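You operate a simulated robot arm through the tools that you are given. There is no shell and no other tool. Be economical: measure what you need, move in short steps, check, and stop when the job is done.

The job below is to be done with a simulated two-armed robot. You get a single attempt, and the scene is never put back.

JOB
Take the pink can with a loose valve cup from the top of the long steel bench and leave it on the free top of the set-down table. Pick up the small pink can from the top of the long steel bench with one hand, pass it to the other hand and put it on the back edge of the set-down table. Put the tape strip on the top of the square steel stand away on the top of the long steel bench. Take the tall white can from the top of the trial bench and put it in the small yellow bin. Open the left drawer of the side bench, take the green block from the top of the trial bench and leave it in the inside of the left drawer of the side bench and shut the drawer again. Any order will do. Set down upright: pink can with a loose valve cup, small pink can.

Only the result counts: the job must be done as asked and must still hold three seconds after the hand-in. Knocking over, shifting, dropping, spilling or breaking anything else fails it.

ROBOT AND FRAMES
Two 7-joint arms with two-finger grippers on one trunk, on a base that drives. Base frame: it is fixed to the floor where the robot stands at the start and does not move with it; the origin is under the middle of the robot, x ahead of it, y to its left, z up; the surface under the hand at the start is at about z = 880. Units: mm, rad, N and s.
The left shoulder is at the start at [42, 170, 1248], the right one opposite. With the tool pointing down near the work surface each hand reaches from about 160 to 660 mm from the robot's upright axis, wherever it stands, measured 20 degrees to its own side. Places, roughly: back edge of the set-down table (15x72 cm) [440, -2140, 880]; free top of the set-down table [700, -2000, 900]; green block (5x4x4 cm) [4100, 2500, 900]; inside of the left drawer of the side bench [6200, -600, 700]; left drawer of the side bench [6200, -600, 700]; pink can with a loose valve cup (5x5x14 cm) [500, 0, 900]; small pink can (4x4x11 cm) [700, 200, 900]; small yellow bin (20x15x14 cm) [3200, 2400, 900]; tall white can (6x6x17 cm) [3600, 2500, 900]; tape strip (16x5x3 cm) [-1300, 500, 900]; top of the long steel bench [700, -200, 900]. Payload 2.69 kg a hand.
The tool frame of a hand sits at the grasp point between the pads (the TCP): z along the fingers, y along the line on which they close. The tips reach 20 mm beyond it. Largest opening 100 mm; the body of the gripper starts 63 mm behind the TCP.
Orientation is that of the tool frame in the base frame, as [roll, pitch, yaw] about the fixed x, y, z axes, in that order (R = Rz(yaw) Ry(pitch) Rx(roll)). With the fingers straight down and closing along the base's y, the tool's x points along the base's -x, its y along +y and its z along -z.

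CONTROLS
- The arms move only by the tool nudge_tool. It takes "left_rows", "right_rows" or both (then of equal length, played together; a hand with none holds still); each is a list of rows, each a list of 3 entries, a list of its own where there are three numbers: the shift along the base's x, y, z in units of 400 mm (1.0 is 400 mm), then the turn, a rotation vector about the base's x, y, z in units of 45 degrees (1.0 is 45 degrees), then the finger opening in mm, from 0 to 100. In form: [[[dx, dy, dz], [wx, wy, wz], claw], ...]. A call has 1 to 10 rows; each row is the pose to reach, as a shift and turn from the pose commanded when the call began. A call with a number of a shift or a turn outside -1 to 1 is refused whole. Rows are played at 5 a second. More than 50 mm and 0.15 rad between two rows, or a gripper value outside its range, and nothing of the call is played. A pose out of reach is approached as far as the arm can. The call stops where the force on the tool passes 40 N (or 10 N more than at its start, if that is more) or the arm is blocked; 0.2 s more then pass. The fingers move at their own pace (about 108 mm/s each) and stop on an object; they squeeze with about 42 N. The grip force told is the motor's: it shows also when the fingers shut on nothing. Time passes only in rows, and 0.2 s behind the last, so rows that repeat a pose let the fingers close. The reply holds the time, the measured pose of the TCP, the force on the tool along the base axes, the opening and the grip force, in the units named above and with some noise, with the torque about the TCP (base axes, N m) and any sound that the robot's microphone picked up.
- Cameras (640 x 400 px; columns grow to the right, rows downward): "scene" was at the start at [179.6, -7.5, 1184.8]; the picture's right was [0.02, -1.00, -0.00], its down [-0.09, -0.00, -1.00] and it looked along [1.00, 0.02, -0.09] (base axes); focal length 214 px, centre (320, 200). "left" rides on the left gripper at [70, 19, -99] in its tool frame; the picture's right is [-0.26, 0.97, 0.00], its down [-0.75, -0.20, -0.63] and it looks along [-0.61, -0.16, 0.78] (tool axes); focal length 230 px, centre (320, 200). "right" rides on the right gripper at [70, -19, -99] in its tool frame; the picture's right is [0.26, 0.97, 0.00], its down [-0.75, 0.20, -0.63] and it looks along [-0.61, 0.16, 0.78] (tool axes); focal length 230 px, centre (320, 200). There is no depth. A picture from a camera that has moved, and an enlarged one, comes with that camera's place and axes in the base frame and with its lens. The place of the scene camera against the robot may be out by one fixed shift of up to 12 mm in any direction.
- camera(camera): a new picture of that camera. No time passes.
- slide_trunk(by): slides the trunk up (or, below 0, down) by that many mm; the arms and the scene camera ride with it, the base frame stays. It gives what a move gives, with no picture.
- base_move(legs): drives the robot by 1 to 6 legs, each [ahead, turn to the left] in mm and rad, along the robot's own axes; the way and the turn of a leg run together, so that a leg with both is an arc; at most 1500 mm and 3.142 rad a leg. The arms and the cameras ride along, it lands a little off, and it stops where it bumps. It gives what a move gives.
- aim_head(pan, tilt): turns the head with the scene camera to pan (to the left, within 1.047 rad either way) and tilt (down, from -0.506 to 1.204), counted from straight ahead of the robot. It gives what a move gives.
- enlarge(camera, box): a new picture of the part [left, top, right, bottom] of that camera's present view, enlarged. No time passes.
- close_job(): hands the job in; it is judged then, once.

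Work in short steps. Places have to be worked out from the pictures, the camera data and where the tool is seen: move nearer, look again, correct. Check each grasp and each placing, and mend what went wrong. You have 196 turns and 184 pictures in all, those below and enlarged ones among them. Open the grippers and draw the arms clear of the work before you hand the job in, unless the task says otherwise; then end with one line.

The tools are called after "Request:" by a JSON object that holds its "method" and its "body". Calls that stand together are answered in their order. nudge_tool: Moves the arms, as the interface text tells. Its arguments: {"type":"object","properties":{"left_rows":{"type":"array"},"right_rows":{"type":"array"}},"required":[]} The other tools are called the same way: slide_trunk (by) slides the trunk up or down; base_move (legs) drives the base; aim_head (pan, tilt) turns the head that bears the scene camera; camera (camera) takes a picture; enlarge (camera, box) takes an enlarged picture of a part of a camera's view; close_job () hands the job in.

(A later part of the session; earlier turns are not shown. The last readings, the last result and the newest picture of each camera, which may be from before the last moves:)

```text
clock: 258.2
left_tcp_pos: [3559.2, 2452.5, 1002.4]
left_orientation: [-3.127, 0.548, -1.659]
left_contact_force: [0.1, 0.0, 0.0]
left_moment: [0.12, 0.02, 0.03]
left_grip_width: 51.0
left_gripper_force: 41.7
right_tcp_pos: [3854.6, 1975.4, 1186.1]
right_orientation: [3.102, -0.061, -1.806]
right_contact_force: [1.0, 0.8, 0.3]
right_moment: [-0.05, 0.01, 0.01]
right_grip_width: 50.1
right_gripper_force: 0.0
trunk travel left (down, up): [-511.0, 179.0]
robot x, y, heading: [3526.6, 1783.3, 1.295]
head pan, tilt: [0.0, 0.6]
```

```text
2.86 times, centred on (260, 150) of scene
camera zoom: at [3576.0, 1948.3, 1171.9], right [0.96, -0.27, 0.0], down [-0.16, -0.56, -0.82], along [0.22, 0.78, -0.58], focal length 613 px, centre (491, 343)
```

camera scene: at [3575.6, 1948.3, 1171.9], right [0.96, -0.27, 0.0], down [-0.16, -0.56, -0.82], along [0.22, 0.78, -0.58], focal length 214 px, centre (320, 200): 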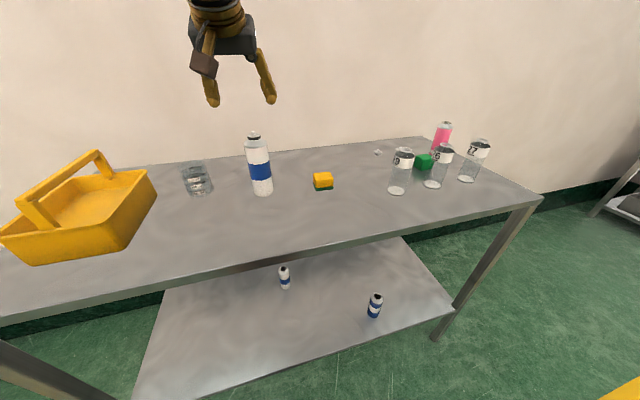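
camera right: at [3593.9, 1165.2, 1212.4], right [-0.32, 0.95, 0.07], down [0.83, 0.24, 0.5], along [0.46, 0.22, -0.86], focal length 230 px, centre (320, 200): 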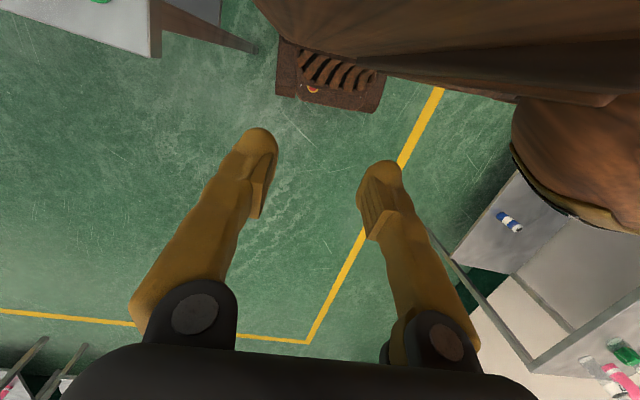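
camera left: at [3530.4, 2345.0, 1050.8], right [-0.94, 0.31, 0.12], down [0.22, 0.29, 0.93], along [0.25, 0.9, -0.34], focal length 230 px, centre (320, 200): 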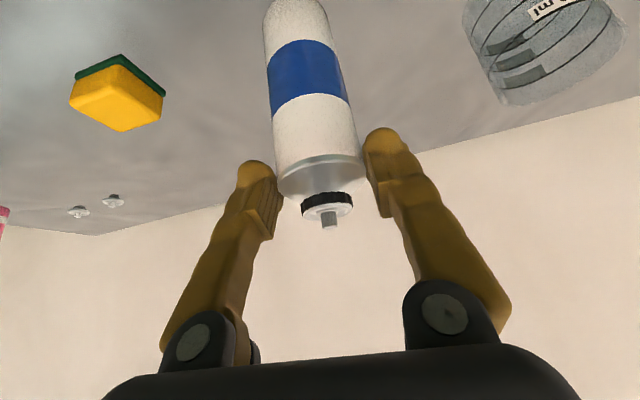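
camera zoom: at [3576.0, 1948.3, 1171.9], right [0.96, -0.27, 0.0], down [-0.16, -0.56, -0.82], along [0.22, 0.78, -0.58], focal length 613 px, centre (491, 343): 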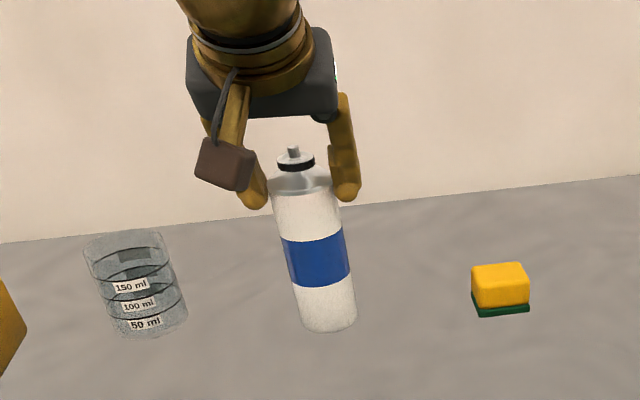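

Width 51 mm fits, but the pads sit on the shoulder. I open, lower 17 mm and re-close.

Request:
{"method": "nudge_tool", "body": {"left_rows": [[[0, 0, 0], [0, 0, 0], 80], [[0, 0, 0], [0, 0, 0], 80], [[0, 0, -0.02], [0, 0, 0], 80], [[0, 0, -0.0425], [0, 0, 0], 80], [[0, 0, -0.0425], [0, 0, 0], 30], [[0, 0, -0.0425], [0, 0, 0], 30], [[0, 0, -0.0425], [0, 0, 0], 30]]}}

Request:
{"method": "camera", "body": {"camera": "left"}}

```text
clock: 259.8
left_tcp_pos: [3560.8, 2454.0, 987.0]
left_orientation: [-3.125, 0.549, -1.658]
left_contact_force: [0.9, 1.4, 1.3]
left_moment: [0.17, -0.07, -0.06]
left_grip_width: 51.0
left_gripper_force: 42.2
right_tcp_pos: [3856.5, 1975.5, 1185.6]
right_orientation: [3.102, -0.06, -1.807]
right_contact_force: [0.3, 0.1, 0.3]
right_moment: [0.01, -0.03, -0.03]
right_grip_width: 50.0
right_gripper_force: 0.0
trunk travel left (down, up): [-511.0, 179.0]
robot x, y, heading: [3527.8, 1781.7, 1.297]
head pan, tilt: [0.0, 0.6]
```

```text
44 pictures are left
camera left: at [3531.7, 2346.0, 1034.1], right [-0.94, 0.31, 0.12], down [0.22, 0.29, 0.93], along [0.25, 0.9, -0.34], focal length 230 px, centre (320, 200)
```

left: 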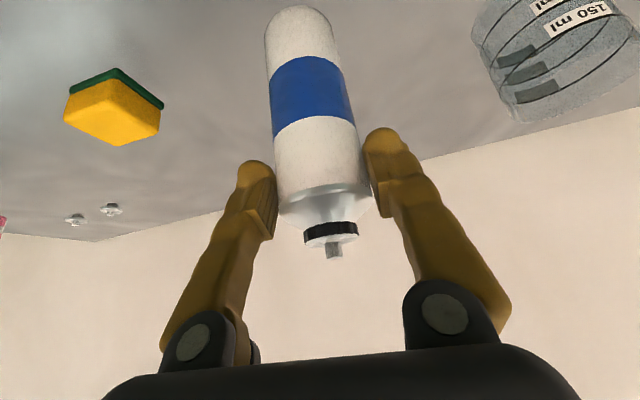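

Firm. I lift slowly, 130 mm.

Request:
{"method": "nudge_tool", "body": {"left_rows": [[[0, 0, 0.02], [0, 0, 0], 30], [[0, 0, 0.05], [0, 0, 0], 30], [[0, 0, 0.09], [0, 0, 0], 30], [[0, 0, 0.14], [0, 0, 0], 30], [[0, 0, 0.2], [0, 0, 0], 30], [[0, -0.03, 0.27], [0, 0, 0], 30], [[-0.05, -0.06, 0.34], [0, 0, 0], 30], [[-0.12, -0.1, 0.4], [0, 0, 0], 30]]}}

Request:
{"method": "camera", "body": {"camera": "left"}}

Request:
{"method": "camera", "body": {"camera": "scene"}}

```text
clock: 261.6
left_tcp_pos: [3511.7, 2411.0, 1147.5]
left_orientation: [-3.126, 0.548, -1.658]
left_contact_force: [-0.6, -0.5, -1.5]
left_moment: [-0.03, 0.0, -0.02]
left_grip_width: 50.6
left_gripper_force: 42.0
right_tcp_pos: [3856.1, 1974.6, 1186.8]
right_orientation: [3.103, -0.06, -1.805]
right_contact_force: [-0.2, -0.1, -0.6]
right_moment: [0.01, -0.04, 0.02]
right_grip_width: 49.9
right_gripper_force: 0.0
trunk travel left (down, up): [-511.0, 179.0]
robot x, y, heading: [3529.3, 1785.3, 1.292]
head pan, tilt: [0.0, 0.6]
```

```text
43 pictures are left
camera left: at [3482.1, 2303.5, 1195.4], right [-0.94, 0.31, 0.12], down [0.22, 0.29, 0.93], along [0.26, 0.9, -0.34], focal length 230 px, centre (320, 200)
```

left: 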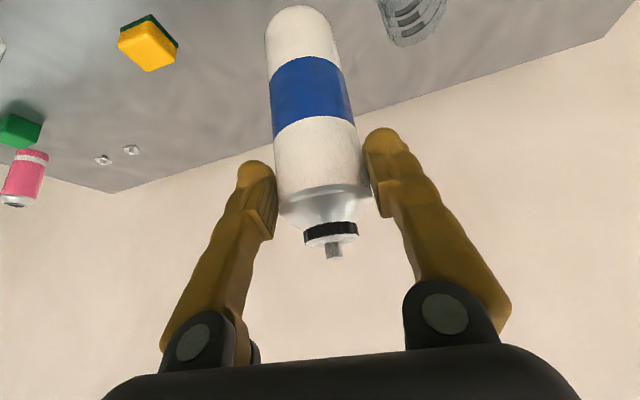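

```text
42 pictures are left
camera scene: at [3575.3, 1947.3, 1172.1], right [0.96, -0.27, 0.0], down [-0.16, -0.56, -0.82], along [0.22, 0.78, -0.58], focal length 214 px, centre (320, 200)
```

scene: 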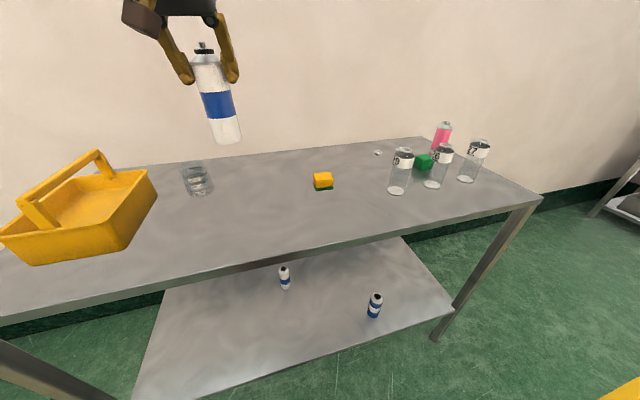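

Held. I turn the head to the bin to locate its right half.

Request:
{"method": "aim_head", "body": {"pan": 0.6, "tilt": 0.7}}

Request:
{"method": "camera", "body": {"camera": "scene"}}

```text
clock: 262.6
left_tcp_pos: [3512.7, 2413.3, 1148.2]
left_orientation: [-3.127, 0.548, -1.657]
left_contact_force: [-0.7, 0.3, -3.1]
left_moment: [-0.05, 0.0, 0.01]
left_grip_width: 51.2
left_gripper_force: 42.2
right_tcp_pos: [3856.3, 1974.0, 1186.3]
right_orientation: [3.102, -0.063, -1.807]
right_contact_force: [0.6, 1.2, 1.0]
right_moment: [0.03, -0.05, 0.01]
right_grip_width: 50.0
right_gripper_force: 0.0
trunk travel left (down, up): [-511.0, 179.0]
robot x, y, heading: [3529.4, 1782.5, 1.294]
head pan, tilt: [0.6, 0.7]
```

```text
41 pictures are left
camera scene: at [3524.9, 1943.7, 1163.6], right [0.95, 0.32, -0.01], down [0.2, -0.62, -0.76], along [-0.25, 0.71, -0.65], focal length 214 px, centre (320, 200)
```

scene: 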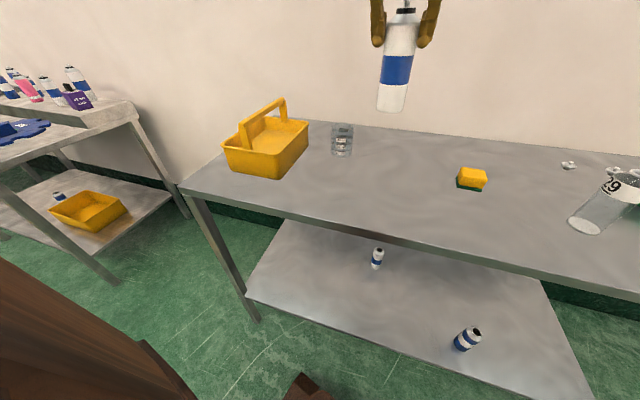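

Request:
{"method": "enlarge", "body": {"camera": "scene", "box": [210, 85, 370, 190]}}

```text
3.81 times, centred on (290, 138) of scene
camera zoom: at [3524.9, 1943.7, 1163.6], right [0.95, 0.32, -0.01], down [0.2, -0.62, -0.76], along [-0.25, 0.71, -0.65], focal length 817 px, centre (434, 438)
```

zoom: 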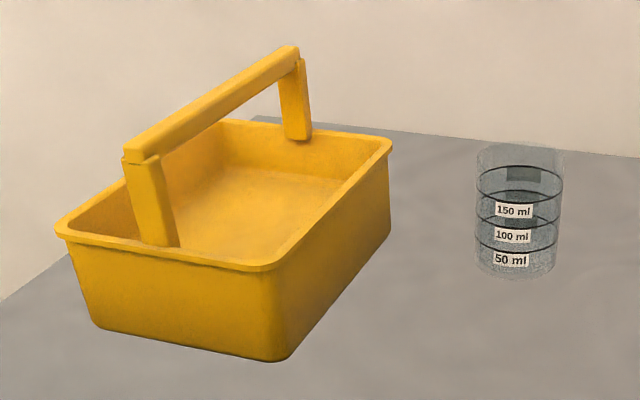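

The bin spans x≈3168–3306, y≈2292–2478 with the handle bar along y at x≈3237, so the fingers must close along y to clear it. I yaw the left hand +90° at safe height.

Request:
{"method": "nudge_tool", "body": {"left_rows": [[[-0.03, -0.02, 0.01], [0, 0, 0.17], 30], [[-0.06, -0.04, 0.02], [0, 0, 0.34], 30], [[-0.09, -0.05, 0.03], [0, 0, 0.51], 30], [[-0.12, -0.06, 0.04], [0, 0, 0.68], 30], [[-0.14, -0.06, 0.05], [0, 0, 0.85], 30], [[-0.16, -0.06, 0.05], [0, 0, 1.0], 30], [[-0.16, -0.06, 0.05], [0, 0, 1.0], 30]]}}

Request:
{"method": "nudge_tool", "body": {"left_rows": [[[-0.03, 0, 0], [0, 0, 0.17], 30], [[-0.06, 0, 0], [0, 0, 0.34], 30], [[-0.09, 0, 0], [0, 0, 0.51], 30], [[-0.12, 0, 0], [0, 0, 0.68], 30], [[-0.14, 0, 0], [0, 0, 0.85], 30], [[-0.16, 0, 0], [0, 0, 1.0], 30], [[-0.16, 0, 0], [0, 0, 1.0], 30]]}}

Request:
{"method": "camera", "body": {"camera": "scene"}}

```text
clock: 264.2
left_tcp_pos: [3438.9, 2393.2, 1177.9]
left_orientation: [-3.075, 0.523, -0.816]
left_contact_force: [0.0, -0.3, -2.5]
left_moment: [-0.05, 0.01, 0.0]
left_grip_width: 50.8
left_gripper_force: 42.1
right_tcp_pos: [3856.0, 1975.4, 1185.6]
right_orientation: [3.102, -0.061, -1.807]
right_contact_force: [0.9, 0.6, -0.7]
right_moment: [-0.03, 0.02, 0.02]
right_grip_width: 50.0
right_gripper_force: 0.0
trunk travel left (down, up): [-511.0, 179.0]
robot x, y, heading: [3530.0, 1786.1, 1.293]
head pan, tilt: [0.6, 0.7]
```

```text
clock: 265.8
left_tcp_pos: [3363.8, 2393.1, 1164.4]
left_orientation: [-3.131, 0.505, -0.033]
left_contact_force: [0.2, 0.5, -2.6]
left_moment: [0.01, -0.02, 0.01]
left_grip_width: 50.9
left_gripper_force: 41.4
right_tcp_pos: [3856.2, 1974.3, 1186.3]
right_orientation: [3.103, -0.062, -1.807]
right_contact_force: [-0.6, -0.6, -0.5]
right_moment: [0.04, -0.02, 0.01]
right_grip_width: 50.1
right_gripper_force: 0.1
trunk travel left (down, up): [-511.0, 179.0]
robot x, y, heading: [3531.2, 1782.8, 1.291]
head pan, tilt: [0.6, 0.7]
```

```text
39 pictures are left
camera scene: at [3524.7, 1943.4, 1163.6], right [0.95, 0.32, -0.01], down [0.2, -0.62, -0.76], along [-0.25, 0.71, -0.65], focal length 214 px, centre (320, 200)
```

scene: 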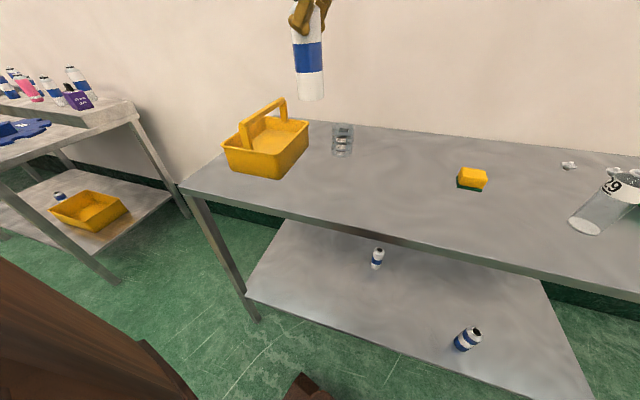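

Everything clear. I move over the right half of the bin and check.

Request:
{"method": "nudge_tool", "body": {"left_rows": [[[-0.08, -0.01, 0], [0, 0, 0], 30], [[-0.16, -0.02, 0], [0, 0, 0], 30], [[-0.22, -0.02, 0], [0, 0, 0], 30], [[-0.22, -0.02, -0.04], [0, 0, 0], 30], [[-0.22, -0.02, -0.04], [0, 0, 0], 30]]}}

Request:
{"method": "camera", "body": {"camera": "left"}}

Request:
{"method": "enlarge", "body": {"camera": "scene", "box": [190, 0, 390, 190]}}

```text
clock: 267.0
left_tcp_pos: [3297.9, 2382.4, 1151.4]
left_orientation: [-3.123, 0.547, -0.088]
left_contact_force: [0.0, 0.9, -3.0]
left_moment: [0.01, -0.02, 0.0]
left_grip_width: 51.1
left_gripper_force: 41.9
right_tcp_pos: [3855.6, 1975.2, 1185.0]
right_orientation: [3.102, -0.061, -1.806]
right_contact_force: [0.5, -0.9, -0.2]
right_moment: [0.02, -0.02, 0.01]
right_grip_width: 49.8
right_gripper_force: 0.1
trunk travel left (down, up): [-511.0, 179.0]
robot x, y, heading: [3525.1, 1786.4, 1.298]
head pan, tilt: [0.6, 0.7]
```

```text
38 pictures are left
camera left: at [3406.8, 2352.8, 1198.6], right [-0.31, -0.94, 0.12], down [-0.29, 0.22, 0.93], along [-0.9, 0.26, -0.34], focal length 230 px, centre (320, 200)
```

left: 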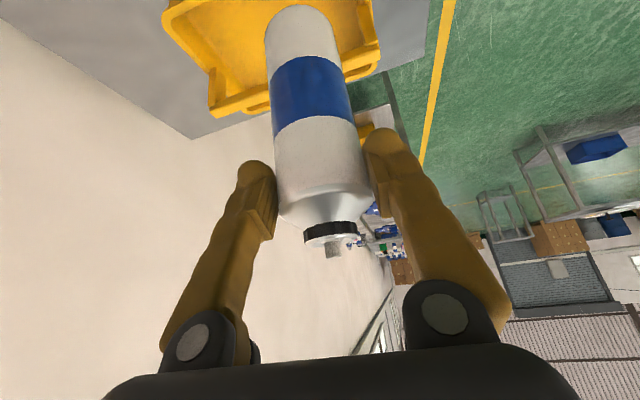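

```text
2.11 times, centred on (290, 95) of scene
camera zoom: at [3524.7, 1943.4, 1163.6], right [0.95, 0.32, -0.01], down [0.2, -0.62, -0.76], along [-0.25, 0.71, -0.65], focal length 452 px, centre (383, 421)
```

zoom: 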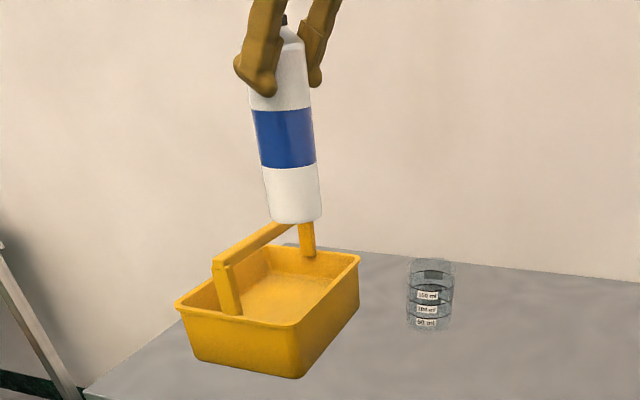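

Relative to the bin in the same view the can needs about −11 mm x, −8 mm y. I correct and lower to the rim level, then look.

Request:
{"method": "nudge_tool", "body": {"left_rows": [[[-0.02, -0.01, -0.02], [0, 0, 0], 30], [[-0.035, -0.02, -0.08], [0, 0, 0], 30], [[-0.035, -0.02, -0.16], [0, 0, 0], 30], [[-0.035, -0.02, -0.2], [0, 0, 0], 30], [[-0.035, -0.02, -0.2], [0, 0, 0], 30]]}}

Request:
{"method": "enlarge", "body": {"camera": "scene", "box": [190, 0, 390, 190]}}

```text
clock: 268.2
left_tcp_pos: [3283.7, 2373.1, 1068.0]
left_orientation: [-3.125, 0.55, -0.09]
left_contact_force: [-0.3, 0.6, -1.9]
left_moment: [0.0, -0.04, 0.0]
left_grip_width: 50.8
left_gripper_force: 42.5
right_tcp_pos: [3855.9, 1975.6, 1184.8]
right_orientation: [3.102, -0.063, -1.807]
right_contact_force: [0.2, -0.6, 0.1]
right_moment: [0.01, -0.02, -0.02]
right_grip_width: 49.7
right_gripper_force: 0.2
trunk travel left (down, up): [-511.0, 179.0]
robot x, y, heading: [3531.7, 1785.9, 1.294]
head pan, tilt: [0.6, 0.7]
```

```text
2.11 times, centred on (290, 95) of scene
camera zoom: at [3524.6, 1943.8, 1163.6], right [0.95, 0.32, -0.01], down [0.2, -0.62, -0.76], along [-0.25, 0.71, -0.66], focal length 452 px, centre (383, 421)
```

zoom: 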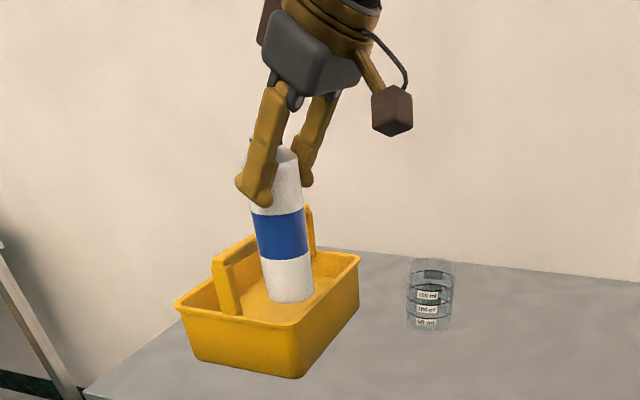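

The can bottom is entering the right half. I lower further in small steps.

Request:
{"method": "nudge_tool", "body": {"left_rows": [[[0, 0, -0.025], [0, 0, 0], 30], [[0, 0, -0.05], [0, 0, 0], 30], [[0, 0, -0.075], [0, 0, 0], 30], [[0, 0, -0.1], [0, 0, 0], 30], [[0, 0, -0.12], [0, 0, 0], 30], [[0, 0, -0.12], [0, 0, 0], 30]]}}

Request:
{"method": "enlarge", "body": {"camera": "scene", "box": [190, 0, 390, 190]}}

```text
clock: 269.6
left_tcp_pos: [3282.7, 2371.5, 1023.8]
left_orientation: [-3.121, 0.553, -0.085]
left_contact_force: [-6.6, 5.6, 28.3]
left_moment: [0.16, 0.21, -0.02]
left_grip_width: 50.9
left_gripper_force: 42.1
right_tcp_pos: [3856.4, 1973.4, 1186.5]
right_orientation: [3.102, -0.057, -1.806]
right_contact_force: [-0.1, 0.7, -1.3]
right_moment: [0.01, 0.01, 0.01]
right_grip_width: 50.0
right_gripper_force: 0.2
trunk travel left (down, up): [-511.0, 179.0]
robot x, y, heading: [3529.9, 1786.7, 1.295]
head pan, tilt: [0.6, 0.7]
```

```text
2.11 times, centred on (290, 95) of scene
camera zoom: at [3524.9, 1941.8, 1163.9], right [0.95, 0.32, -0.01], down [0.2, -0.62, -0.76], along [-0.25, 0.72, -0.65], focal length 452 px, centre (383, 421)
```

zoom: 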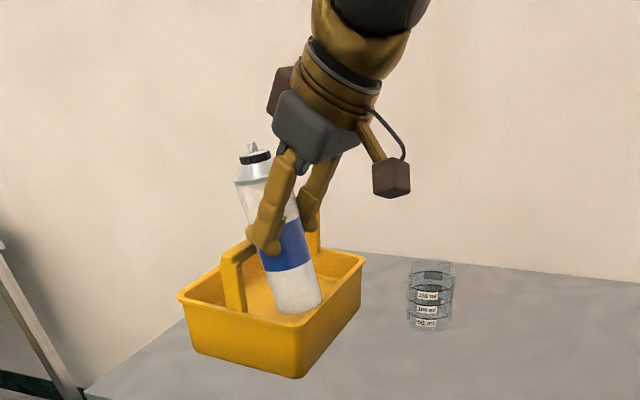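

The can tipped against the handle bar with its bottom inside the bin, pressing on the floor; released it should lean there stably. I ease off 4 mm, open and look.

Request:
{"method": "nudge_tool", "body": {"left_rows": [[[0, 0, 0.01], [0, 0, 0], 30], [[0, 0, 0.01], [0, 0, 0], 60], [[0, 0, 0.01], [0, 0, 0], 75], [[0, 0, 0.01], [0, 0, 0], 75], [[0, 0, 0.01], [0, 0, 0], 75]]}}

Request:
{"method": "enlarge", "body": {"camera": "scene", "box": [190, 0, 390, 190]}}

```text
clock: 270.8
left_tcp_pos: [3282.1, 2373.3, 1027.4]
left_orientation: [-3.125, 0.551, -0.091]
left_contact_force: [0.5, 0.1, 0.2]
left_moment: [-0.02, -0.03, 0.0]
left_grip_width: 75.0
left_gripper_force: 0.2
right_tcp_pos: [3856.1, 1974.7, 1185.2]
right_orientation: [3.102, -0.062, -1.808]
right_contact_force: [-0.2, 0.0, 0.4]
right_moment: [0.01, 0.03, 0.02]
right_grip_width: 49.7
right_gripper_force: 0.1
trunk travel left (down, up): [-511.0, 179.0]
robot x, y, heading: [3531.6, 1788.0, 1.291]
head pan, tilt: [0.6, 0.7]
```

```text
2.11 times, centred on (290, 95) of scene
camera zoom: at [3524.7, 1943.6, 1163.6], right [0.95, 0.32, -0.01], down [0.2, -0.62, -0.76], along [-0.25, 0.71, -0.65], focal length 452 px, centre (383, 421)
```

zoom: 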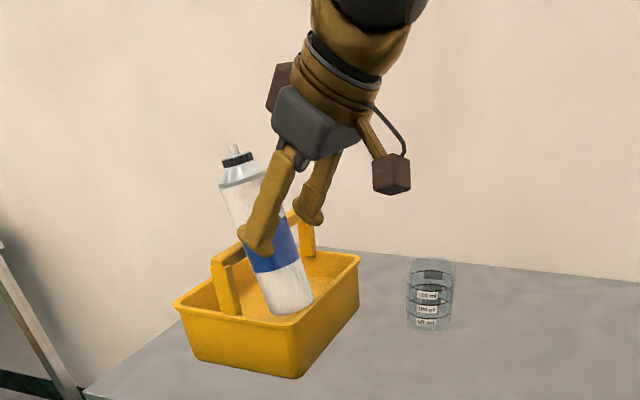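

Released; it leans on the bar with its base in the bin. I withdraw along the tool axis, up and to the right.

Request:
{"method": "nudge_tool", "body": {"left_rows": [[[0.02, 0, 0.035], [0, 0, 0], 80], [[0.06, 0, 0.1], [0, 0, 0], 85], [[0.11, 0, 0.19], [0, 0, 0], 85], [[0.16, 0, 0.27], [0, 0, 0], 85], [[0.24, 0, 0.33], [0, 0, 0], 85], [[0.32, -0.05, 0.36], [0, 0, 0], 85]]}}

Request:
{"method": "enlarge", "body": {"camera": "scene", "box": [190, 0, 390, 190]}}

```text
clock: 272.4
left_tcp_pos: [3358.1, 2310.8, 1090.3]
left_orientation: [2.949, 0.52, -0.095]
left_contact_force: [-0.6, 0.0, -0.2]
left_moment: [0.04, 0.01, -0.02]
left_grip_width: 85.0
left_gripper_force: 0.0
right_tcp_pos: [3847.5, 1947.9, 1174.5]
right_orientation: [3.1, -0.122, -1.803]
right_contact_force: [-0.5, -0.1, -0.1]
right_moment: [0.06, -0.05, -0.01]
right_grip_width: 50.1
right_gripper_force: 0.0
trunk travel left (down, up): [-511.0, 179.0]
robot x, y, heading: [3532.6, 1786.2, 1.297]
head pan, tilt: [0.6, 0.7]
stopped in row 6 (left hand): the arm was blocked; the commanded pose is now the measured one
```

```text
2.11 times, centred on (290, 95) of scene
camera zoom: at [3523.6, 1942.0, 1163.9], right [0.95, 0.32, -0.01], down [0.2, -0.62, -0.76], along [-0.25, 0.72, -0.65], focal length 452 px, centre (383, 421)
```

zoom: 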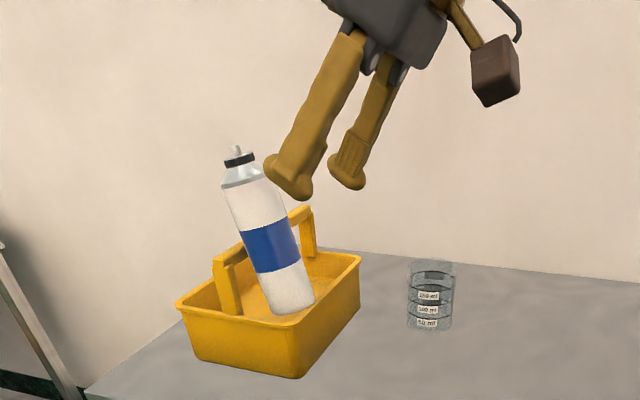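

The white can rests in the bin. I unwind the left hand's yaw and tilt before moving on to the green block.

Request:
{"method": "nudge_tool", "body": {"left_rows": [[[0.04, 0, 0.04], [0, 0, -0.17], 85], [[0.08, 0, 0.08], [0, 0, -0.34], 85], [[0.12, 0, 0.1], [0, 0, -0.51], 85], [[0.14, 0, 0.12], [0, 0, -0.68], 85], [[0.16, 0, 0.12], [0, 0, -0.85], 85], [[0.16, 0, 0.12], [0, 0, -1.0], 85], [[0.16, 0, 0.12], [0, 0, -1.0], 85]], "right_rows": [[[0.01, 0.05, 0.01], [0.06, 0, 0], 50], [[0.02, 0.1, 0.02], [0.12, 0, 0], 50], [[0.03, 0.15, 0.03], [0.15, 0, 0], 50], [[0.03, 0.15, 0.03], [0.15, 0, 0], 50], [[0.03, 0.15, 0.03], [0.15, 0, 0], 50], [[0.03, 0.15, 0.03], [0.15, 0, 0], 50], [[0.03, 0.15, 0.03], [0.15, 0, 0], 50]]}}

Request:
{"method": "nudge_tool", "body": {"left_rows": [[[0, 0, 0], [0, 0, -0.17], 85], [[0, 0, 0], [0, 0, -0.34], 85], [[0, -0.03, 0], [0, 0, -0.51], 85], [[0, -0.06, 0], [0, 0, -0.68], 85], [[0, -0.09, 0], [0, 0, -0.85], 85], [[0, -0.12, 0], [0, 0, -0.95], 85]]}}

Request:
{"method": "base_move", "body": {"legs": [[-130, 0]]}}

```text
clock: 274.0
left_tcp_pos: [3426.5, 2318.9, 1146.8]
left_orientation: [2.998, 0.506, -0.862]
left_contact_force: [0.4, -0.2, 0.2]
left_moment: [-0.01, 0.0, 0.04]
left_grip_width: 85.1
left_gripper_force: 0.0
right_tcp_pos: [3861.6, 2016.0, 1197.8]
right_orientation: [3.073, 0.045, -1.806]
right_contact_force: [0.0, 1.4, -0.4]
right_moment: [-0.01, -0.02, 0.03]
right_grip_width: 50.1
right_gripper_force: 0.0
trunk travel left (down, up): [-511.0, 179.0]
robot x, y, heading: [3532.4, 1783.0, 1.29]
head pan, tilt: [0.6, 0.7]
```

```text
clock: 275.4
left_tcp_pos: [3434.3, 2265.1, 1145.7]
left_orientation: [2.971, 0.532, -1.652]
left_contact_force: [-0.1, 0.8, -0.2]
left_moment: [0.03, 0.01, 0.04]
left_grip_width: 84.9
left_gripper_force: 0.0
right_tcp_pos: [3860.9, 2015.7, 1197.2]
right_orientation: [3.073, 0.047, -1.805]
right_contact_force: [-0.2, -0.2, 0.2]
right_moment: [-0.01, -0.03, -0.01]
right_grip_width: 49.9
right_gripper_force: 0.1
trunk travel left (down, up): [-511.0, 179.0]
robot x, y, heading: [3532.3, 1784.3, 1.29]
head pan, tilt: [0.6, 0.7]
```

```text
clock: 276.7
left_tcp_pos: [3402.1, 2146.5, 1142.5]
left_orientation: [2.97, 0.524, -1.648]
left_contact_force: [-0.1, 0.2, 0.7]
left_moment: [-0.03, 0.01, 0.0]
left_grip_width: 84.9
left_gripper_force: 0.1
right_tcp_pos: [3828.5, 1897.0, 1196.4]
right_orientation: [3.074, 0.043, -1.809]
right_contact_force: [0.2, 0.5, 0.0]
right_moment: [-0.05, 0.05, 0.0]
right_grip_width: 50.0
right_gripper_force: 0.0
trunk travel left (down, up): [-511.0, 179.0]
robot x, y, heading: [3491.8, 1661.2, 1.286]
head pan, tilt: [0.6, 0.7]
```

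Request:
{"method": "base_move", "body": {"legs": [[0, -1.286], [420, 0]]}}

Request:
{"method": "base_move", "body": {"legs": [[0, 1.571]]}}

Request:
{"method": "aim_head", "body": {"pan": 0, "tilt": 0.6}}

Request:
{"method": "camera", "body": {"camera": "scene"}}

```text
clock: 280.1
left_tcp_pos: [3859.5, 1903.0, 1155.4]
left_orientation: [2.982, 0.549, -2.877]
left_contact_force: [-0.5, -0.8, 0.0]
left_moment: [0.03, -0.06, 0.01]
left_grip_width: 85.0
left_gripper_force: 0.1
right_tcp_pos: [3749.5, 1418.6, 1167.4]
right_orientation: [3.069, -0.087, -3.045]
right_contact_force: [-1.5, -0.8, -0.3]
right_moment: [0.08, -0.05, -0.01]
right_grip_width: 50.1
right_gripper_force: 0.0
trunk travel left (down, up): [-511.0, 179.0]
robot x, y, heading: [3493.5, 1668.0, 0.058]
head pan, tilt: [0.6, 0.7]
stopped in leg 1: the robot was blocked; the commanded pose is now the measured one
```

```text
clock: 281.1
left_tcp_pos: [3824.0, 1903.8, 1133.9]
left_orientation: [3.009, 0.487, -2.838]
left_contact_force: [0.0, 0.0, -0.1]
left_moment: [0.0, -0.04, -0.01]
left_grip_width: 84.8
left_gripper_force: 0.1
right_tcp_pos: [3751.7, 1425.7, 1171.8]
right_orientation: [3.036, -0.111, -3.097]
right_contact_force: [0.2, -1.3, -1.0]
right_moment: [0.03, -0.02, -0.04]
right_grip_width: 50.0
right_gripper_force: 0.1
trunk travel left (down, up): [-511.0, 179.0]
robot x, y, heading: [3492.8, 1665.7, 0.093]
head pan, tilt: [0.6, 0.7]
stopped in leg 1: the robot was blocked; the commanded pose is now the measured one
```

```text
clock: 282.1
left_tcp_pos: [3823.8, 1905.5, 1132.6]
left_orientation: [3.01, 0.484, -2.842]
left_contact_force: [0.2, 0.2, -0.4]
left_moment: [-0.01, 0.01, 0.03]
left_grip_width: 84.7
left_gripper_force: 0.1
right_tcp_pos: [3753.9, 1426.3, 1170.6]
right_orientation: [3.038, -0.11, -3.098]
right_contact_force: [-0.4, 0.6, -0.6]
right_moment: [0.0, -0.03, 0.01]
right_grip_width: 49.9
right_gripper_force: 0.0
trunk travel left (down, up): [-511.0, 179.0]
robot x, y, heading: [3495.9, 1667.7, 0.092]
head pan, tilt: [0.0, 0.6]
```

```text
32 pictures are left
camera scene: at [3670.4, 1673.3, 1171.9], right [0.09, -1.0, 0.0], down [-0.58, -0.05, -0.82], along [0.81, 0.08, -0.58], focal length 214 px, centre (320, 200)
```

scene: 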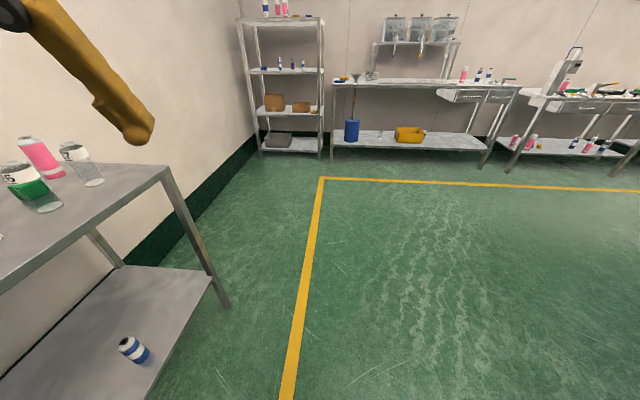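

Open floor; I continue 400 mm ahead then turn left to face the block.

Request:
{"method": "base_move", "body": {"legs": [[400, 0]]}}

Request:
{"method": "base_move", "body": {"legs": [[0, 1.48]]}}

Request:
{"method": "base_move", "body": {"legs": [[100, 0]]}}

Request:
{"method": "camera", "body": {"camera": "scene"}}

```text
clock: 284.6
left_tcp_pos: [4220.3, 1946.6, 1133.2]
left_orientation: [3.012, 0.484, -2.834]
left_contact_force: [-0.1, -0.1, 0.9]
left_moment: [0.0, 0.01, -0.02]
left_grip_width: 85.0
left_gripper_force: 0.1
right_tcp_pos: [4152.4, 1467.8, 1171.5]
right_orientation: [3.038, -0.11, -3.089]
right_contact_force: [-0.3, -0.1, 0.1]
right_moment: [0.0, 0.0, 0.0]
right_grip_width: 49.9
right_gripper_force: 0.2
trunk travel left (down, up): [-511.0, 179.0]
robot x, y, heading: [3889.0, 1701.1, 0.109]
head pan, tilt: [0.0, 0.6]
```

```text
clock: 285.6
left_tcp_pos: [4200.2, 1930.5, 1121.6]
left_orientation: [3.082, 0.451, -2.762]
left_contact_force: [0.3, 0.0, -0.3]
left_moment: [0.06, 0.01, 0.0]
left_grip_width: 85.1
left_gripper_force: 0.1
right_tcp_pos: [4148.1, 1475.0, 1168.6]
right_orientation: [3.001, -0.222, -3.126]
right_contact_force: [0.0, -0.7, 0.4]
right_moment: [0.03, 0.05, -0.01]
right_grip_width: 50.2
right_gripper_force: 0.1
trunk travel left (down, up): [-511.0, 179.0]
robot x, y, heading: [3891.8, 1706.1, 0.171]
head pan, tilt: [0.0, 0.6]
stopped in leg 1: the robot was blocked; the commanded pose is now the measured one
```

```text
clock: 286.8
left_tcp_pos: [4279.2, 1951.2, 1128.2]
left_orientation: [3.077, 0.468, -2.763]
left_contact_force: [-0.1, -0.4, 0.2]
left_moment: [0.02, -0.06, -0.02]
left_grip_width: 84.9
left_gripper_force: 0.2
right_tcp_pos: [4228.7, 1491.0, 1173.6]
right_orientation: [3.003, -0.19, -3.109]
right_contact_force: [-0.3, 0.5, 0.1]
right_moment: [-0.04, -0.03, 0.01]
right_grip_width: 50.0
right_gripper_force: 0.0
trunk travel left (down, up): [-511.0, 179.0]
robot x, y, heading: [3990.3, 1720.2, 0.168]
head pan, tilt: [0.0, 0.6]
```

```text
31 pictures are left
camera scene: at [4144.3, 1738.3, 1174.7], right [0.17, -0.99, 0.0], down [-0.56, -0.09, -0.83], along [0.81, 0.14, -0.57], focal length 214 px, centre (320, 200)
```

scene: 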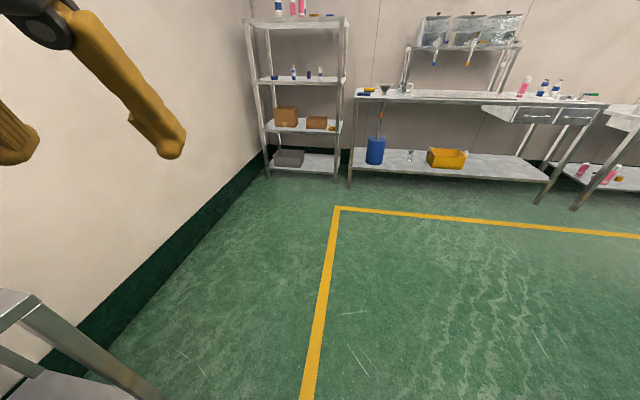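

I turn left now (repeat if it trips).

Request:
{"method": "nudge_tool", "body": {"right_rows": [[[0.06, -0.03, 0.01], [0, -0.08, 0], 50], [[0.12, -0.06, 0.02], [0, -0.16, 0], 50], [[0.2, -0.09, 0.02], [0.04, -0.24, 0], 50], [[0.26, -0.1, 0.02], [0.08, -0.24, 0], 50], [[0.26, -0.1, 0.02], [0.12, -0.24, 0], 50]]}}

Request:
{"method": "base_move", "body": {"legs": [[0, 1.4]]}}

```text
clock: 288.0
left_tcp_pos: [4294.9, 1938.1, 1118.9]
left_orientation: [3.11, 0.442, -2.766]
left_contact_force: [-0.5, -0.5, 0.3]
left_moment: [0.0, -0.01, 0.02]
left_grip_width: 85.0
left_gripper_force: 0.0
right_tcp_pos: [4336.1, 1452.0, 1177.5]
right_orientation: [2.92, -0.011, -3.1]
right_contact_force: [-0.1, 0.6, 0.3]
right_moment: [-0.01, -0.01, 0.0]
right_grip_width: 50.0
right_gripper_force: 0.1
trunk travel left (down, up): [-511.0, 179.0]
robot x, y, heading: [3990.9, 1723.5, 0.167]
head pan, tilt: [0.0, 0.6]
```

```text
clock: 288.9
left_tcp_pos: [4281.6, 1904.8, 1109.1]
left_orientation: [-3.026, 0.332, -2.714]
left_contact_force: [-0.1, -0.1, -0.4]
left_moment: [-0.01, -0.01, 0.03]
left_grip_width: 84.9
left_gripper_force: 0.0
right_tcp_pos: [4299.7, 1455.9, 1170.4]
right_orientation: [2.93, -0.039, -3.081]
right_contact_force: [-1.0, -0.4, -0.4]
right_moment: [-0.01, -0.03, 0.0]
right_grip_width: 50.0
right_gripper_force: 0.1
trunk travel left (down, up): [-511.0, 179.0]
robot x, y, heading: [3989.4, 1718.1, 0.191]
head pan, tilt: [0.0, 0.6]
stopped in leg 1: the robot was blocked; the commanded pose is now the measured one
```

The left arm is near a limit, which trips every turn. I bring both hands back to their starting-style posture (left 435 ahead/208 left, tool down).

Request:
{"method": "nudge_tool", "body": {"left_rows": [[[0.04, 0.04, 0.05], [-0.008, 0.09, -0.06], 85], [[0.08, 0.08, 0.1], [-0.016, 0.18, -0.12], 85], [[0.12, 0.12, 0.15], [-0.024, 0.27, -0.18], 85], [[0.16, 0.17, 0.2], [-0.032, 0.36, -0.24], 85], [[0.2, 0.21, 0.24], [-0.038, 0.446, -0.3], 85], [[0.24, 0.25, 0.24], [-0.038, 0.446, -0.3], 85], [[0.24, 0.25, 0.24], [-0.038, 0.446, -0.3], 85]], "right_rows": [[[0.03, 0.02, 0.01], [0.05, 0, 0.04], 50], [[0.06, 0.04, 0.02], [0.1, 0, 0.08], 50], [[0.09, 0.06, 0.03], [0.15, -0.02, 0.12], 50], [[0.12, 0.08, 0.04], [0.2, -0.04, 0.16], 50], [[0.12, 0.1, 0.05], [0.25, -0.05, 0.16], 50], [[0.12, 0.1, 0.05], [0.25, -0.05, 0.16], 50], [[0.12, 0.1, 0.05], [0.25, -0.05, 0.16], 50]]}}

Request:
{"method": "base_move", "body": {"legs": [[0, 1.38]]}}

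```text
clock: 290.5
left_tcp_pos: [4364.8, 2021.0, 1215.2]
left_orientation: [-3.14, 0.026, -2.96]
left_contact_force: [-0.6, -0.1, -0.9]
left_moment: [-0.02, 0.0, 0.01]
left_grip_width: 84.9
left_gripper_force: 0.2
right_tcp_pos: [4356.2, 1497.2, 1198.7]
right_orientation: [2.735, 0.057, -2.957]
right_contact_force: [1.0, 1.0, 0.4]
right_moment: [-0.01, -0.01, -0.04]
right_grip_width: 50.0
right_gripper_force: 0.1
trunk travel left (down, up): [-511.0, 179.0]
robot x, y, heading: [3988.8, 1722.7, 0.186]
head pan, tilt: [0.0, 0.6]
```

```text
clock: 291.3
left_tcp_pos: [4318.3, 2020.8, 1226.5]
left_orientation: [-3.131, 0.057, -2.942]
left_contact_force: [-1.2, 0.0, 0.2]
left_moment: [0.01, -0.11, -0.04]
left_grip_width: 85.2
left_gripper_force: 0.1
right_tcp_pos: [4319.3, 1501.4, 1193.6]
right_orientation: [2.739, 0.035, -2.937]
right_contact_force: [-1.2, 0.5, 0.5]
right_moment: [-0.06, -0.07, -0.01]
right_grip_width: 50.0
right_gripper_force: 0.1
trunk travel left (down, up): [-511.0, 179.0]
robot x, y, heading: [3987.4, 1721.8, 0.203]
head pan, tilt: [0.0, 0.6]
stopped in leg 1: the robot was blocked; the commanded pose is now the measured one
```

I lower the trunk 150 mm to reduce the sway and try the turn again.

Request:
{"method": "slide_trunk", "body": {"by": -140}}

Request:
{"method": "base_move", "body": {"legs": [[0, 0.7]]}}

Request:
{"method": "base_move", "body": {"legs": [[0, 0.66]]}}

```text
clock: 293.0
left_tcp_pos: [4322.7, 2020.6, 1086.7]
left_orientation: [-3.136, 0.055, -2.944]
left_contact_force: [1.4, -0.8, -0.3]
left_moment: [-0.02, 0.01, 0.02]
left_grip_width: 85.0
left_gripper_force: 0.1
right_tcp_pos: [4322.5, 1498.1, 1053.9]
right_orientation: [2.737, 0.039, -2.937]
right_contact_force: [-0.3, -0.1, 0.3]
right_moment: [-0.01, 0.02, 0.0]
right_grip_width: 49.9
right_gripper_force: 0.1
trunk travel left (down, up): [-371.0, 319.0]
robot x, y, heading: [3991.4, 1722.4, 0.202]
head pan, tilt: [0.0, 0.6]
```

```text
clock: 295.3
left_tcp_pos: [4049.1, 2163.3, 1085.4]
left_orientation: [-3.137, 0.054, -2.235]
left_contact_force: [-0.2, 0.5, -0.9]
left_moment: [0.0, 0.01, 0.04]
left_grip_width: 85.2
left_gripper_force: 0.1
right_tcp_pos: [4388.2, 1772.5, 1062.9]
right_orientation: [2.738, 0.077, -2.229]
right_contact_force: [0.1, 0.0, 0.5]
right_moment: [0.01, 0.0, -0.02]
right_grip_width: 50.1
right_gripper_force: 0.0
trunk travel left (down, up): [-371.0, 319.0]
robot x, y, heading: [3996.6, 1719.6, 0.913]
head pan, tilt: [0.0, 0.6]
```

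```text
clock: 297.5
left_tcp_pos: [3769.0, 2092.1, 1092.1]
left_orientation: [-3.134, 0.07, -1.586]
left_contact_force: [-1.1, -0.5, 0.1]
left_moment: [0.03, -0.01, -0.02]
left_grip_width: 84.9
left_gripper_force: 0.2
right_tcp_pos: [4277.5, 1987.0, 1065.6]
right_orientation: [2.74, 0.095, -1.58]
right_contact_force: [-0.2, 0.0, 0.7]
right_moment: [-0.02, 0.04, -0.01]
right_grip_width: 50.1
right_gripper_force: 0.0
trunk travel left (down, up): [-371.0, 319.0]
robot x, y, heading: [3993.5, 1718.9, 1.563]
head pan, tilt: [0.0, 0.6]
```

That worked. I move up to the bench, level the right hand, and look.

Request:
{"method": "base_move", "body": {"legs": [[135, 0]]}}

Request:
{"method": "nudge_tool", "body": {"right_rows": [[[-0.03, 0.03, 0.04], [-0.03, -0.12, 0], 70], [[-0.06, 0.06, 0.08], [-0.06, -0.25, 0], 70], [[-0.09, 0.09, 0.1], [-0.09, -0.37, 0], 70], [[-0.12, 0.12, 0.12], [-0.116, -0.5, 0], 70], [[-0.14, 0.14, 0.12], [-0.116, -0.5, 0], 70]]}}

Request:
{"method": "camera", "body": {"camera": "scene"}}

```text
clock: 298.8
left_tcp_pos: [3772.5, 2194.2, 1102.1]
left_orientation: [-3.135, 0.101, -1.592]
left_contact_force: [0.5, 1.3, 0.9]
left_moment: [-0.08, 0.0, 0.02]
left_grip_width: 85.0
left_gripper_force: 0.2
right_tcp_pos: [4279.9, 2086.9, 1076.7]
right_orientation: [2.738, 0.135, -1.586]
right_contact_force: [-0.7, 0.5, 0.0]
right_moment: [-0.06, -0.03, 0.02]
right_grip_width: 49.9
right_gripper_force: 0.0
trunk travel left (down, up): [-371.0, 319.0]
robot x, y, heading: [3994.3, 1856.5, 1.552]
head pan, tilt: [0.0, 0.6]
```

```text
clock: 300.0
left_tcp_pos: [3772.4, 2227.9, 1091.1]
left_orientation: [-3.135, 0.068, -1.592]
left_contact_force: [-0.9, 0.5, 0.2]
left_moment: [0.0, 0.02, -0.05]
left_grip_width: 84.9
left_gripper_force: 0.0
right_tcp_pos: [4224.1, 2176.9, 1115.1]
right_orientation: [3.133, 0.013, -1.56]
right_contact_force: [0.8, 0.6, 0.2]
right_moment: [-0.02, -0.02, 0.02]
right_grip_width: 69.9
right_gripper_force: 0.1
trunk travel left (down, up): [-371.0, 319.0]
robot x, y, heading: [3996.8, 1855.5, 1.555]
head pan, tilt: [0.0, 0.6]
```

```text
30 pictures are left
camera scene: at [3996.6, 2027.9, 1030.8], right [1.0, -0.02, 0.0], down [-0.01, -0.58, -0.81], along [0.01, 0.81, -0.58], focal length 214 px, centre (320, 200)
```

scene: 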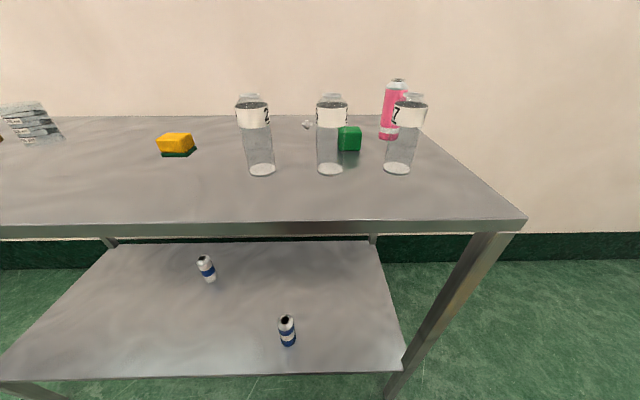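

Block centre is about [4055, 2420], right behind the jars. I'll close along y with the wrist camera turned to the left, away from jars and pink can: yaw the right hand −90°.

Request:
{"method": "nudge_tool", "body": {"right_rows": [[[-0.02, 0.02, 0], [0, 0, -0.17], 70], [[-0.04, 0.04, 0], [0, 0, -0.34], 70], [[-0.06, 0.06, 0], [0, 0, -0.51], 70], [[-0.08, 0.08, 0], [0, 0, -0.68], 70], [[-0.1, 0.1, 0], [0, 0, -0.85], 70], [[-0.12, 0.12, 0], [0, 0, -1.0], 70], [[-0.12, 0.12, 0], [0, 0, -1.0], 70]]}}

Request:
{"method": "nudge_tool", "body": {"right_rows": [[[-0.04, 0.05, 0], [0, 0, -0.17], 70], [[-0.09, 0.12, 0], [0, 0, -0.34], 70], [[-0.14, 0.19, 0], [0, 0, -0.51], 70], [[-0.19, 0.26, 0], [0, 0, -0.68], 70], [[-0.24, 0.34, 0], [0, 0, -0.85], 70], [[-0.28, 0.42, 0], [0, 0, -1.0], 70], [[-0.295, 0.47, 0], [0, 0, -1.0], 70], [[-0.295, 0.47, 0], [0, 0, -1.0], 70]]}}

Request:
{"method": "camera", "body": {"camera": "right"}}

```text
clock: 301.6
left_tcp_pos: [3773.2, 2215.9, 1094.3]
left_orientation: [-3.136, 0.08, -1.593]
left_contact_force: [0.2, 0.2, 0.4]
left_moment: [-0.02, 0.0, 0.0]
left_grip_width: 84.9
left_gripper_force: 0.0
right_tcp_pos: [4176.3, 2213.0, 1112.3]
right_orientation: [-3.136, 0.009, -2.346]
right_contact_force: [-0.5, -1.1, 0.0]
right_moment: [0.01, 0.0, -0.01]
right_grip_width: 69.7
right_gripper_force: 0.1
trunk travel left (down, up): [-371.0, 319.0]
robot x, y, heading: [3996.7, 1852.2, 1.553]
head pan, tilt: [0.0, 0.6]
```

```text
clock: 303.4
left_tcp_pos: [3772.8, 2217.3, 1094.2]
left_orientation: [-3.133, 0.081, -1.592]
left_contact_force: [-0.2, -1.0, 0.9]
left_moment: [0.0, -0.03, 0.01]
left_grip_width: 85.0
left_gripper_force: 0.1
right_tcp_pos: [4066.8, 2405.4, 1135.8]
right_orientation: [3.113, 0.004, 3.135]
right_contact_force: [-0.9, -0.9, -0.3]
right_moment: [-0.03, -0.02, 0.0]
right_grip_width: 70.2
right_gripper_force: 0.0
trunk travel left (down, up): [-371.0, 319.0]
robot x, y, heading: [3996.5, 1855.5, 1.553]
head pan, tilt: [0.0, 0.6]
```

```text
29 pictures are left
camera right: at [3995.7, 2385.3, 1233.0], right [-0.25, 0.97, 0.03], down [0.75, 0.18, 0.64], along [0.61, 0.18, -0.77], focal length 230 px, centre (320, 200)
```

right: 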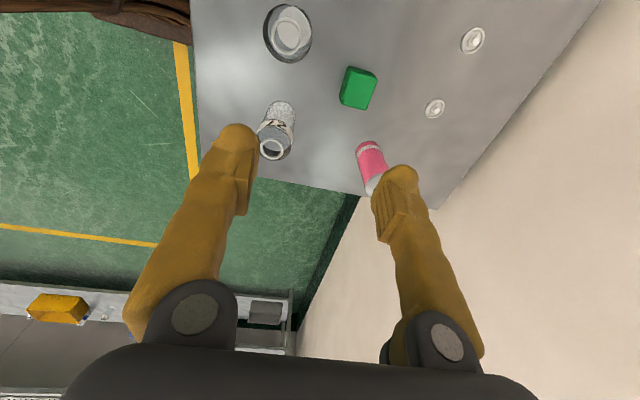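

The hand view puts the block nearer [4055, 2455]. I move there and lower to z≈1030 for a closer look.

Request:
{"method": "nudge_tool", "body": {"right_rows": [[[-0.03, 0.06, -0.04], [-0.02, 0, 0], 70], [[-0.03, 0.115, -0.12], [-0.03, 0, 0], 70], [[-0.03, 0.115, -0.2], [-0.03, 0, 0], 70], [[-0.03, 0.115, -0.26], [-0.03, 0, 0], 70], [[-0.03, 0.115, -0.26], [-0.03, 0, 0], 70]]}}

Request:
{"method": "camera", "body": {"camera": "right"}}

```text
clock: 304.0
left_tcp_pos: [3771.9, 2195.8, 1087.3]
left_orientation: [-3.135, 0.055, -1.59]
left_contact_force: [0.6, -1.0, 0.4]
left_moment: [0.09, 0.0, 0.02]
left_grip_width: 85.1
left_gripper_force: 0.0
right_tcp_pos: [4064.4, 2439.8, 1099.8]
right_orientation: [-3.138, 0.002, 3.11]
right_contact_force: [-0.3, -1.1, -0.8]
right_moment: [0.15, -0.04, 0.02]
right_grip_width: 69.7
right_gripper_force: 0.0
trunk travel left (down, up): [-371.0, 319.0]
robot x, y, heading: [3993.4, 1859.0, 1.559]
head pan, tilt: [0.0, 0.6]
stopped in row 2 (right hand): the arm was blocked; the commanded pose is now the measured one
```

```text
28 pictures are left
camera right: at [3994.1, 2424.0, 1198.0], right [-0.23, 0.97, 0.0], down [0.76, 0.18, 0.63], along [0.61, 0.14, -0.78], focal length 230 px, centre (320, 200)
```

right: 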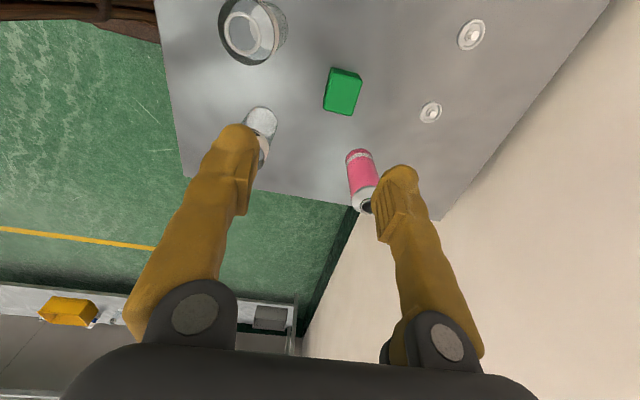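

Block at about [4052, 2460]; the stop came from reach at this height. I go lower first, then forward.

Request:
{"method": "nudge_tool", "body": {"right_rows": [[[-0.01, -0.01, -0.07], [0, 0, 0], 70], [[-0.02, -0.01, -0.14], [0, 0, 0], 70], [[-0.03, -0.005, -0.2], [0, 0, 0], 70], [[-0.03, 0.03, -0.21], [0, 0, 0], 70], [[-0.03, 0.055, -0.21], [0, 0, 0], 70], [[-0.03, 0.055, -0.21], [0, 0, 0], 70]]}}

Request:
{"method": "camera", "body": {"camera": "right"}}

```text
clock: 304.3
left_tcp_pos: [3772.7, 2176.1, 1073.9]
left_orientation: [-3.135, 0.004, -1.592]
left_contact_force: [0.3, 0.3, 0.1]
left_moment: [0.03, -0.02, 0.01]
left_grip_width: 85.0
left_gripper_force: 0.0
right_tcp_pos: [4076.9, 2428.6, 1093.3]
right_orientation: [-3.139, -0.014, 3.081]
right_contact_force: [0.5, -1.2, 0.1]
right_moment: [0.04, -0.03, 0.0]
right_grip_width: 70.0
right_gripper_force: 0.0
trunk travel left (down, up): [-371.0, 319.0]
robot x, y, heading: [3995.6, 1855.6, 1.551]
head pan, tilt: [0.0, 0.6]
stopped in row 1 (right hand): the arm was blocked; the commanded pose is now the measured one
```

```text
27 pictures are left
camera right: at [4007.3, 2415.1, 1192.0], right [-0.2, 0.98, 0.0], down [0.77, 0.16, 0.62], along [0.61, 0.12, -0.79], focal length 230 px, centre (320, 200)
```

right: 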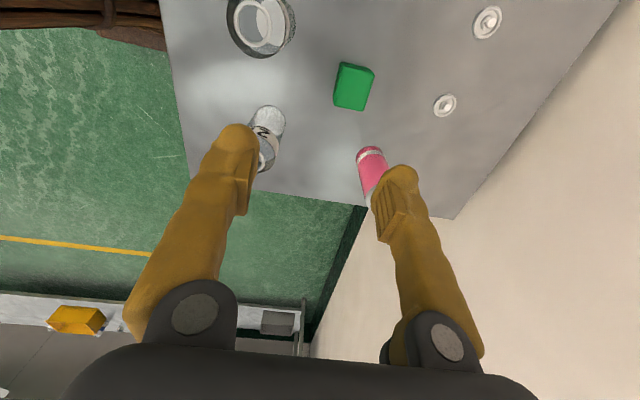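

The −90° yaw runs into a wrist limit. Closing along x is feasible after all: the wrist camera would pass between jars 26 and 27 and above them. I yaw back.

Request:
{"method": "nudge_tool", "body": {"right_rows": [[[0, -0.03, 0.02], [0, 0, 0.17], 70], [[-0.01, -0.06, 0.03], [0, 0, 0.34], 70], [[-0.02, -0.08, 0.03], [0, 0, 0.51], 70], [[-0.03, -0.08, 0.03], [0, 0, 0.68], 70], [[-0.04, -0.08, 0.03], [0, 0, 0.85], 70], [[-0.05, -0.08, 0.03], [0, 0, 1.0], 70], [[-0.05, -0.08, 0.03], [0, 0, 1.0], 70]]}}

Request:
{"method": "nudge_tool", "body": {"right_rows": [[[0, 0.01, 0], [0, 0, 0.17], 70], [[0, 0.02, -0.01], [0, 0, 0.34], 70], [[0, 0.04, -0.02], [0, 0, 0.51], 70], [[0, 0.06, -0.04], [0, 0, 0.68], 70], [[0, 0.09, -0.07], [0, 0, 0.85], 70], [[0, 0.12, -0.11], [0, 0, 1.0], 70], [[0, 0.14, -0.15], [0, 0, 1.0], 70], [[0, 0.14, -0.15], [0, 0, 1.0], 70]]}}

Request:
{"method": "camera", "body": {"camera": "right"}}

```text
clock: 304.7
left_tcp_pos: [3770.6, 2151.0, 1060.8]
left_orientation: [-3.135, -0.048, -1.593]
left_contact_force: [0.1, -0.3, -0.1]
left_moment: [0.07, -0.04, 0.02]
left_grip_width: 85.2
left_gripper_force: 0.0
right_tcp_pos: [4076.4, 2405.8, 1105.4]
right_orientation: [3.127, -0.012, 3.133]
right_contact_force: [-0.3, -0.6, 0.5]
right_moment: [0.08, -0.03, 0.0]
right_grip_width: 70.0
right_gripper_force: 0.1
trunk travel left (down, up): [-371.0, 319.0]
robot x, y, heading: [3993.5, 1855.1, 1.555]
head pan, tilt: [0.0, 0.6]
stopped in row 1 (right hand): the arm was blocked; the commanded pose is now the measured one
```

```text
clock: 305.8
left_tcp_pos: [3770.3, 2128.1, 1050.1]
left_orientation: [-3.134, -0.094, -1.591]
left_contact_force: [-0.2, -0.5, 0.7]
left_moment: [0.07, -0.01, -0.02]
left_grip_width: 85.2
left_gripper_force: 0.1
right_tcp_pos: [4074.8, 2417.5, 1098.1]
right_orientation: [3.117, 0.0, -2.59]
right_contact_force: [-0.8, -1.0, -0.6]
right_moment: [0.09, -0.06, -0.01]
right_grip_width: 69.8
right_gripper_force: 0.1
trunk travel left (down, up): [-371.0, 319.0]
robot x, y, heading: [3994.5, 1853.1, 1.556]
head pan, tilt: [0.0, 0.6]
stopped in row 5 (right hand): the arm was blocked; the commanded pose is now the measured one
```

```text
26 pictures are left
camera right: at [4025.8, 2362.8, 1196.2], right [-0.73, 0.69, 0.02], down [0.54, 0.55, 0.63], along [0.42, 0.47, -0.77], focal length 230 px, centre (320, 200)
```

right: 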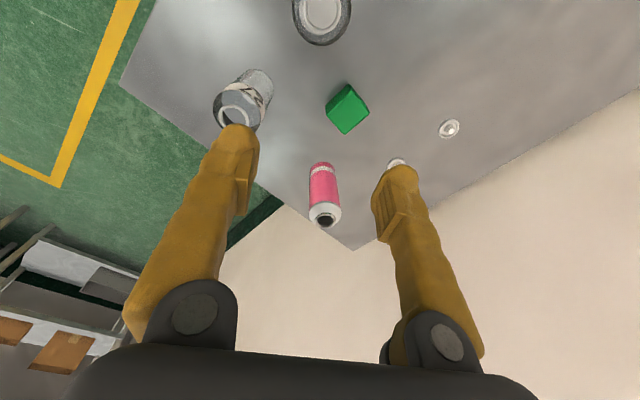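

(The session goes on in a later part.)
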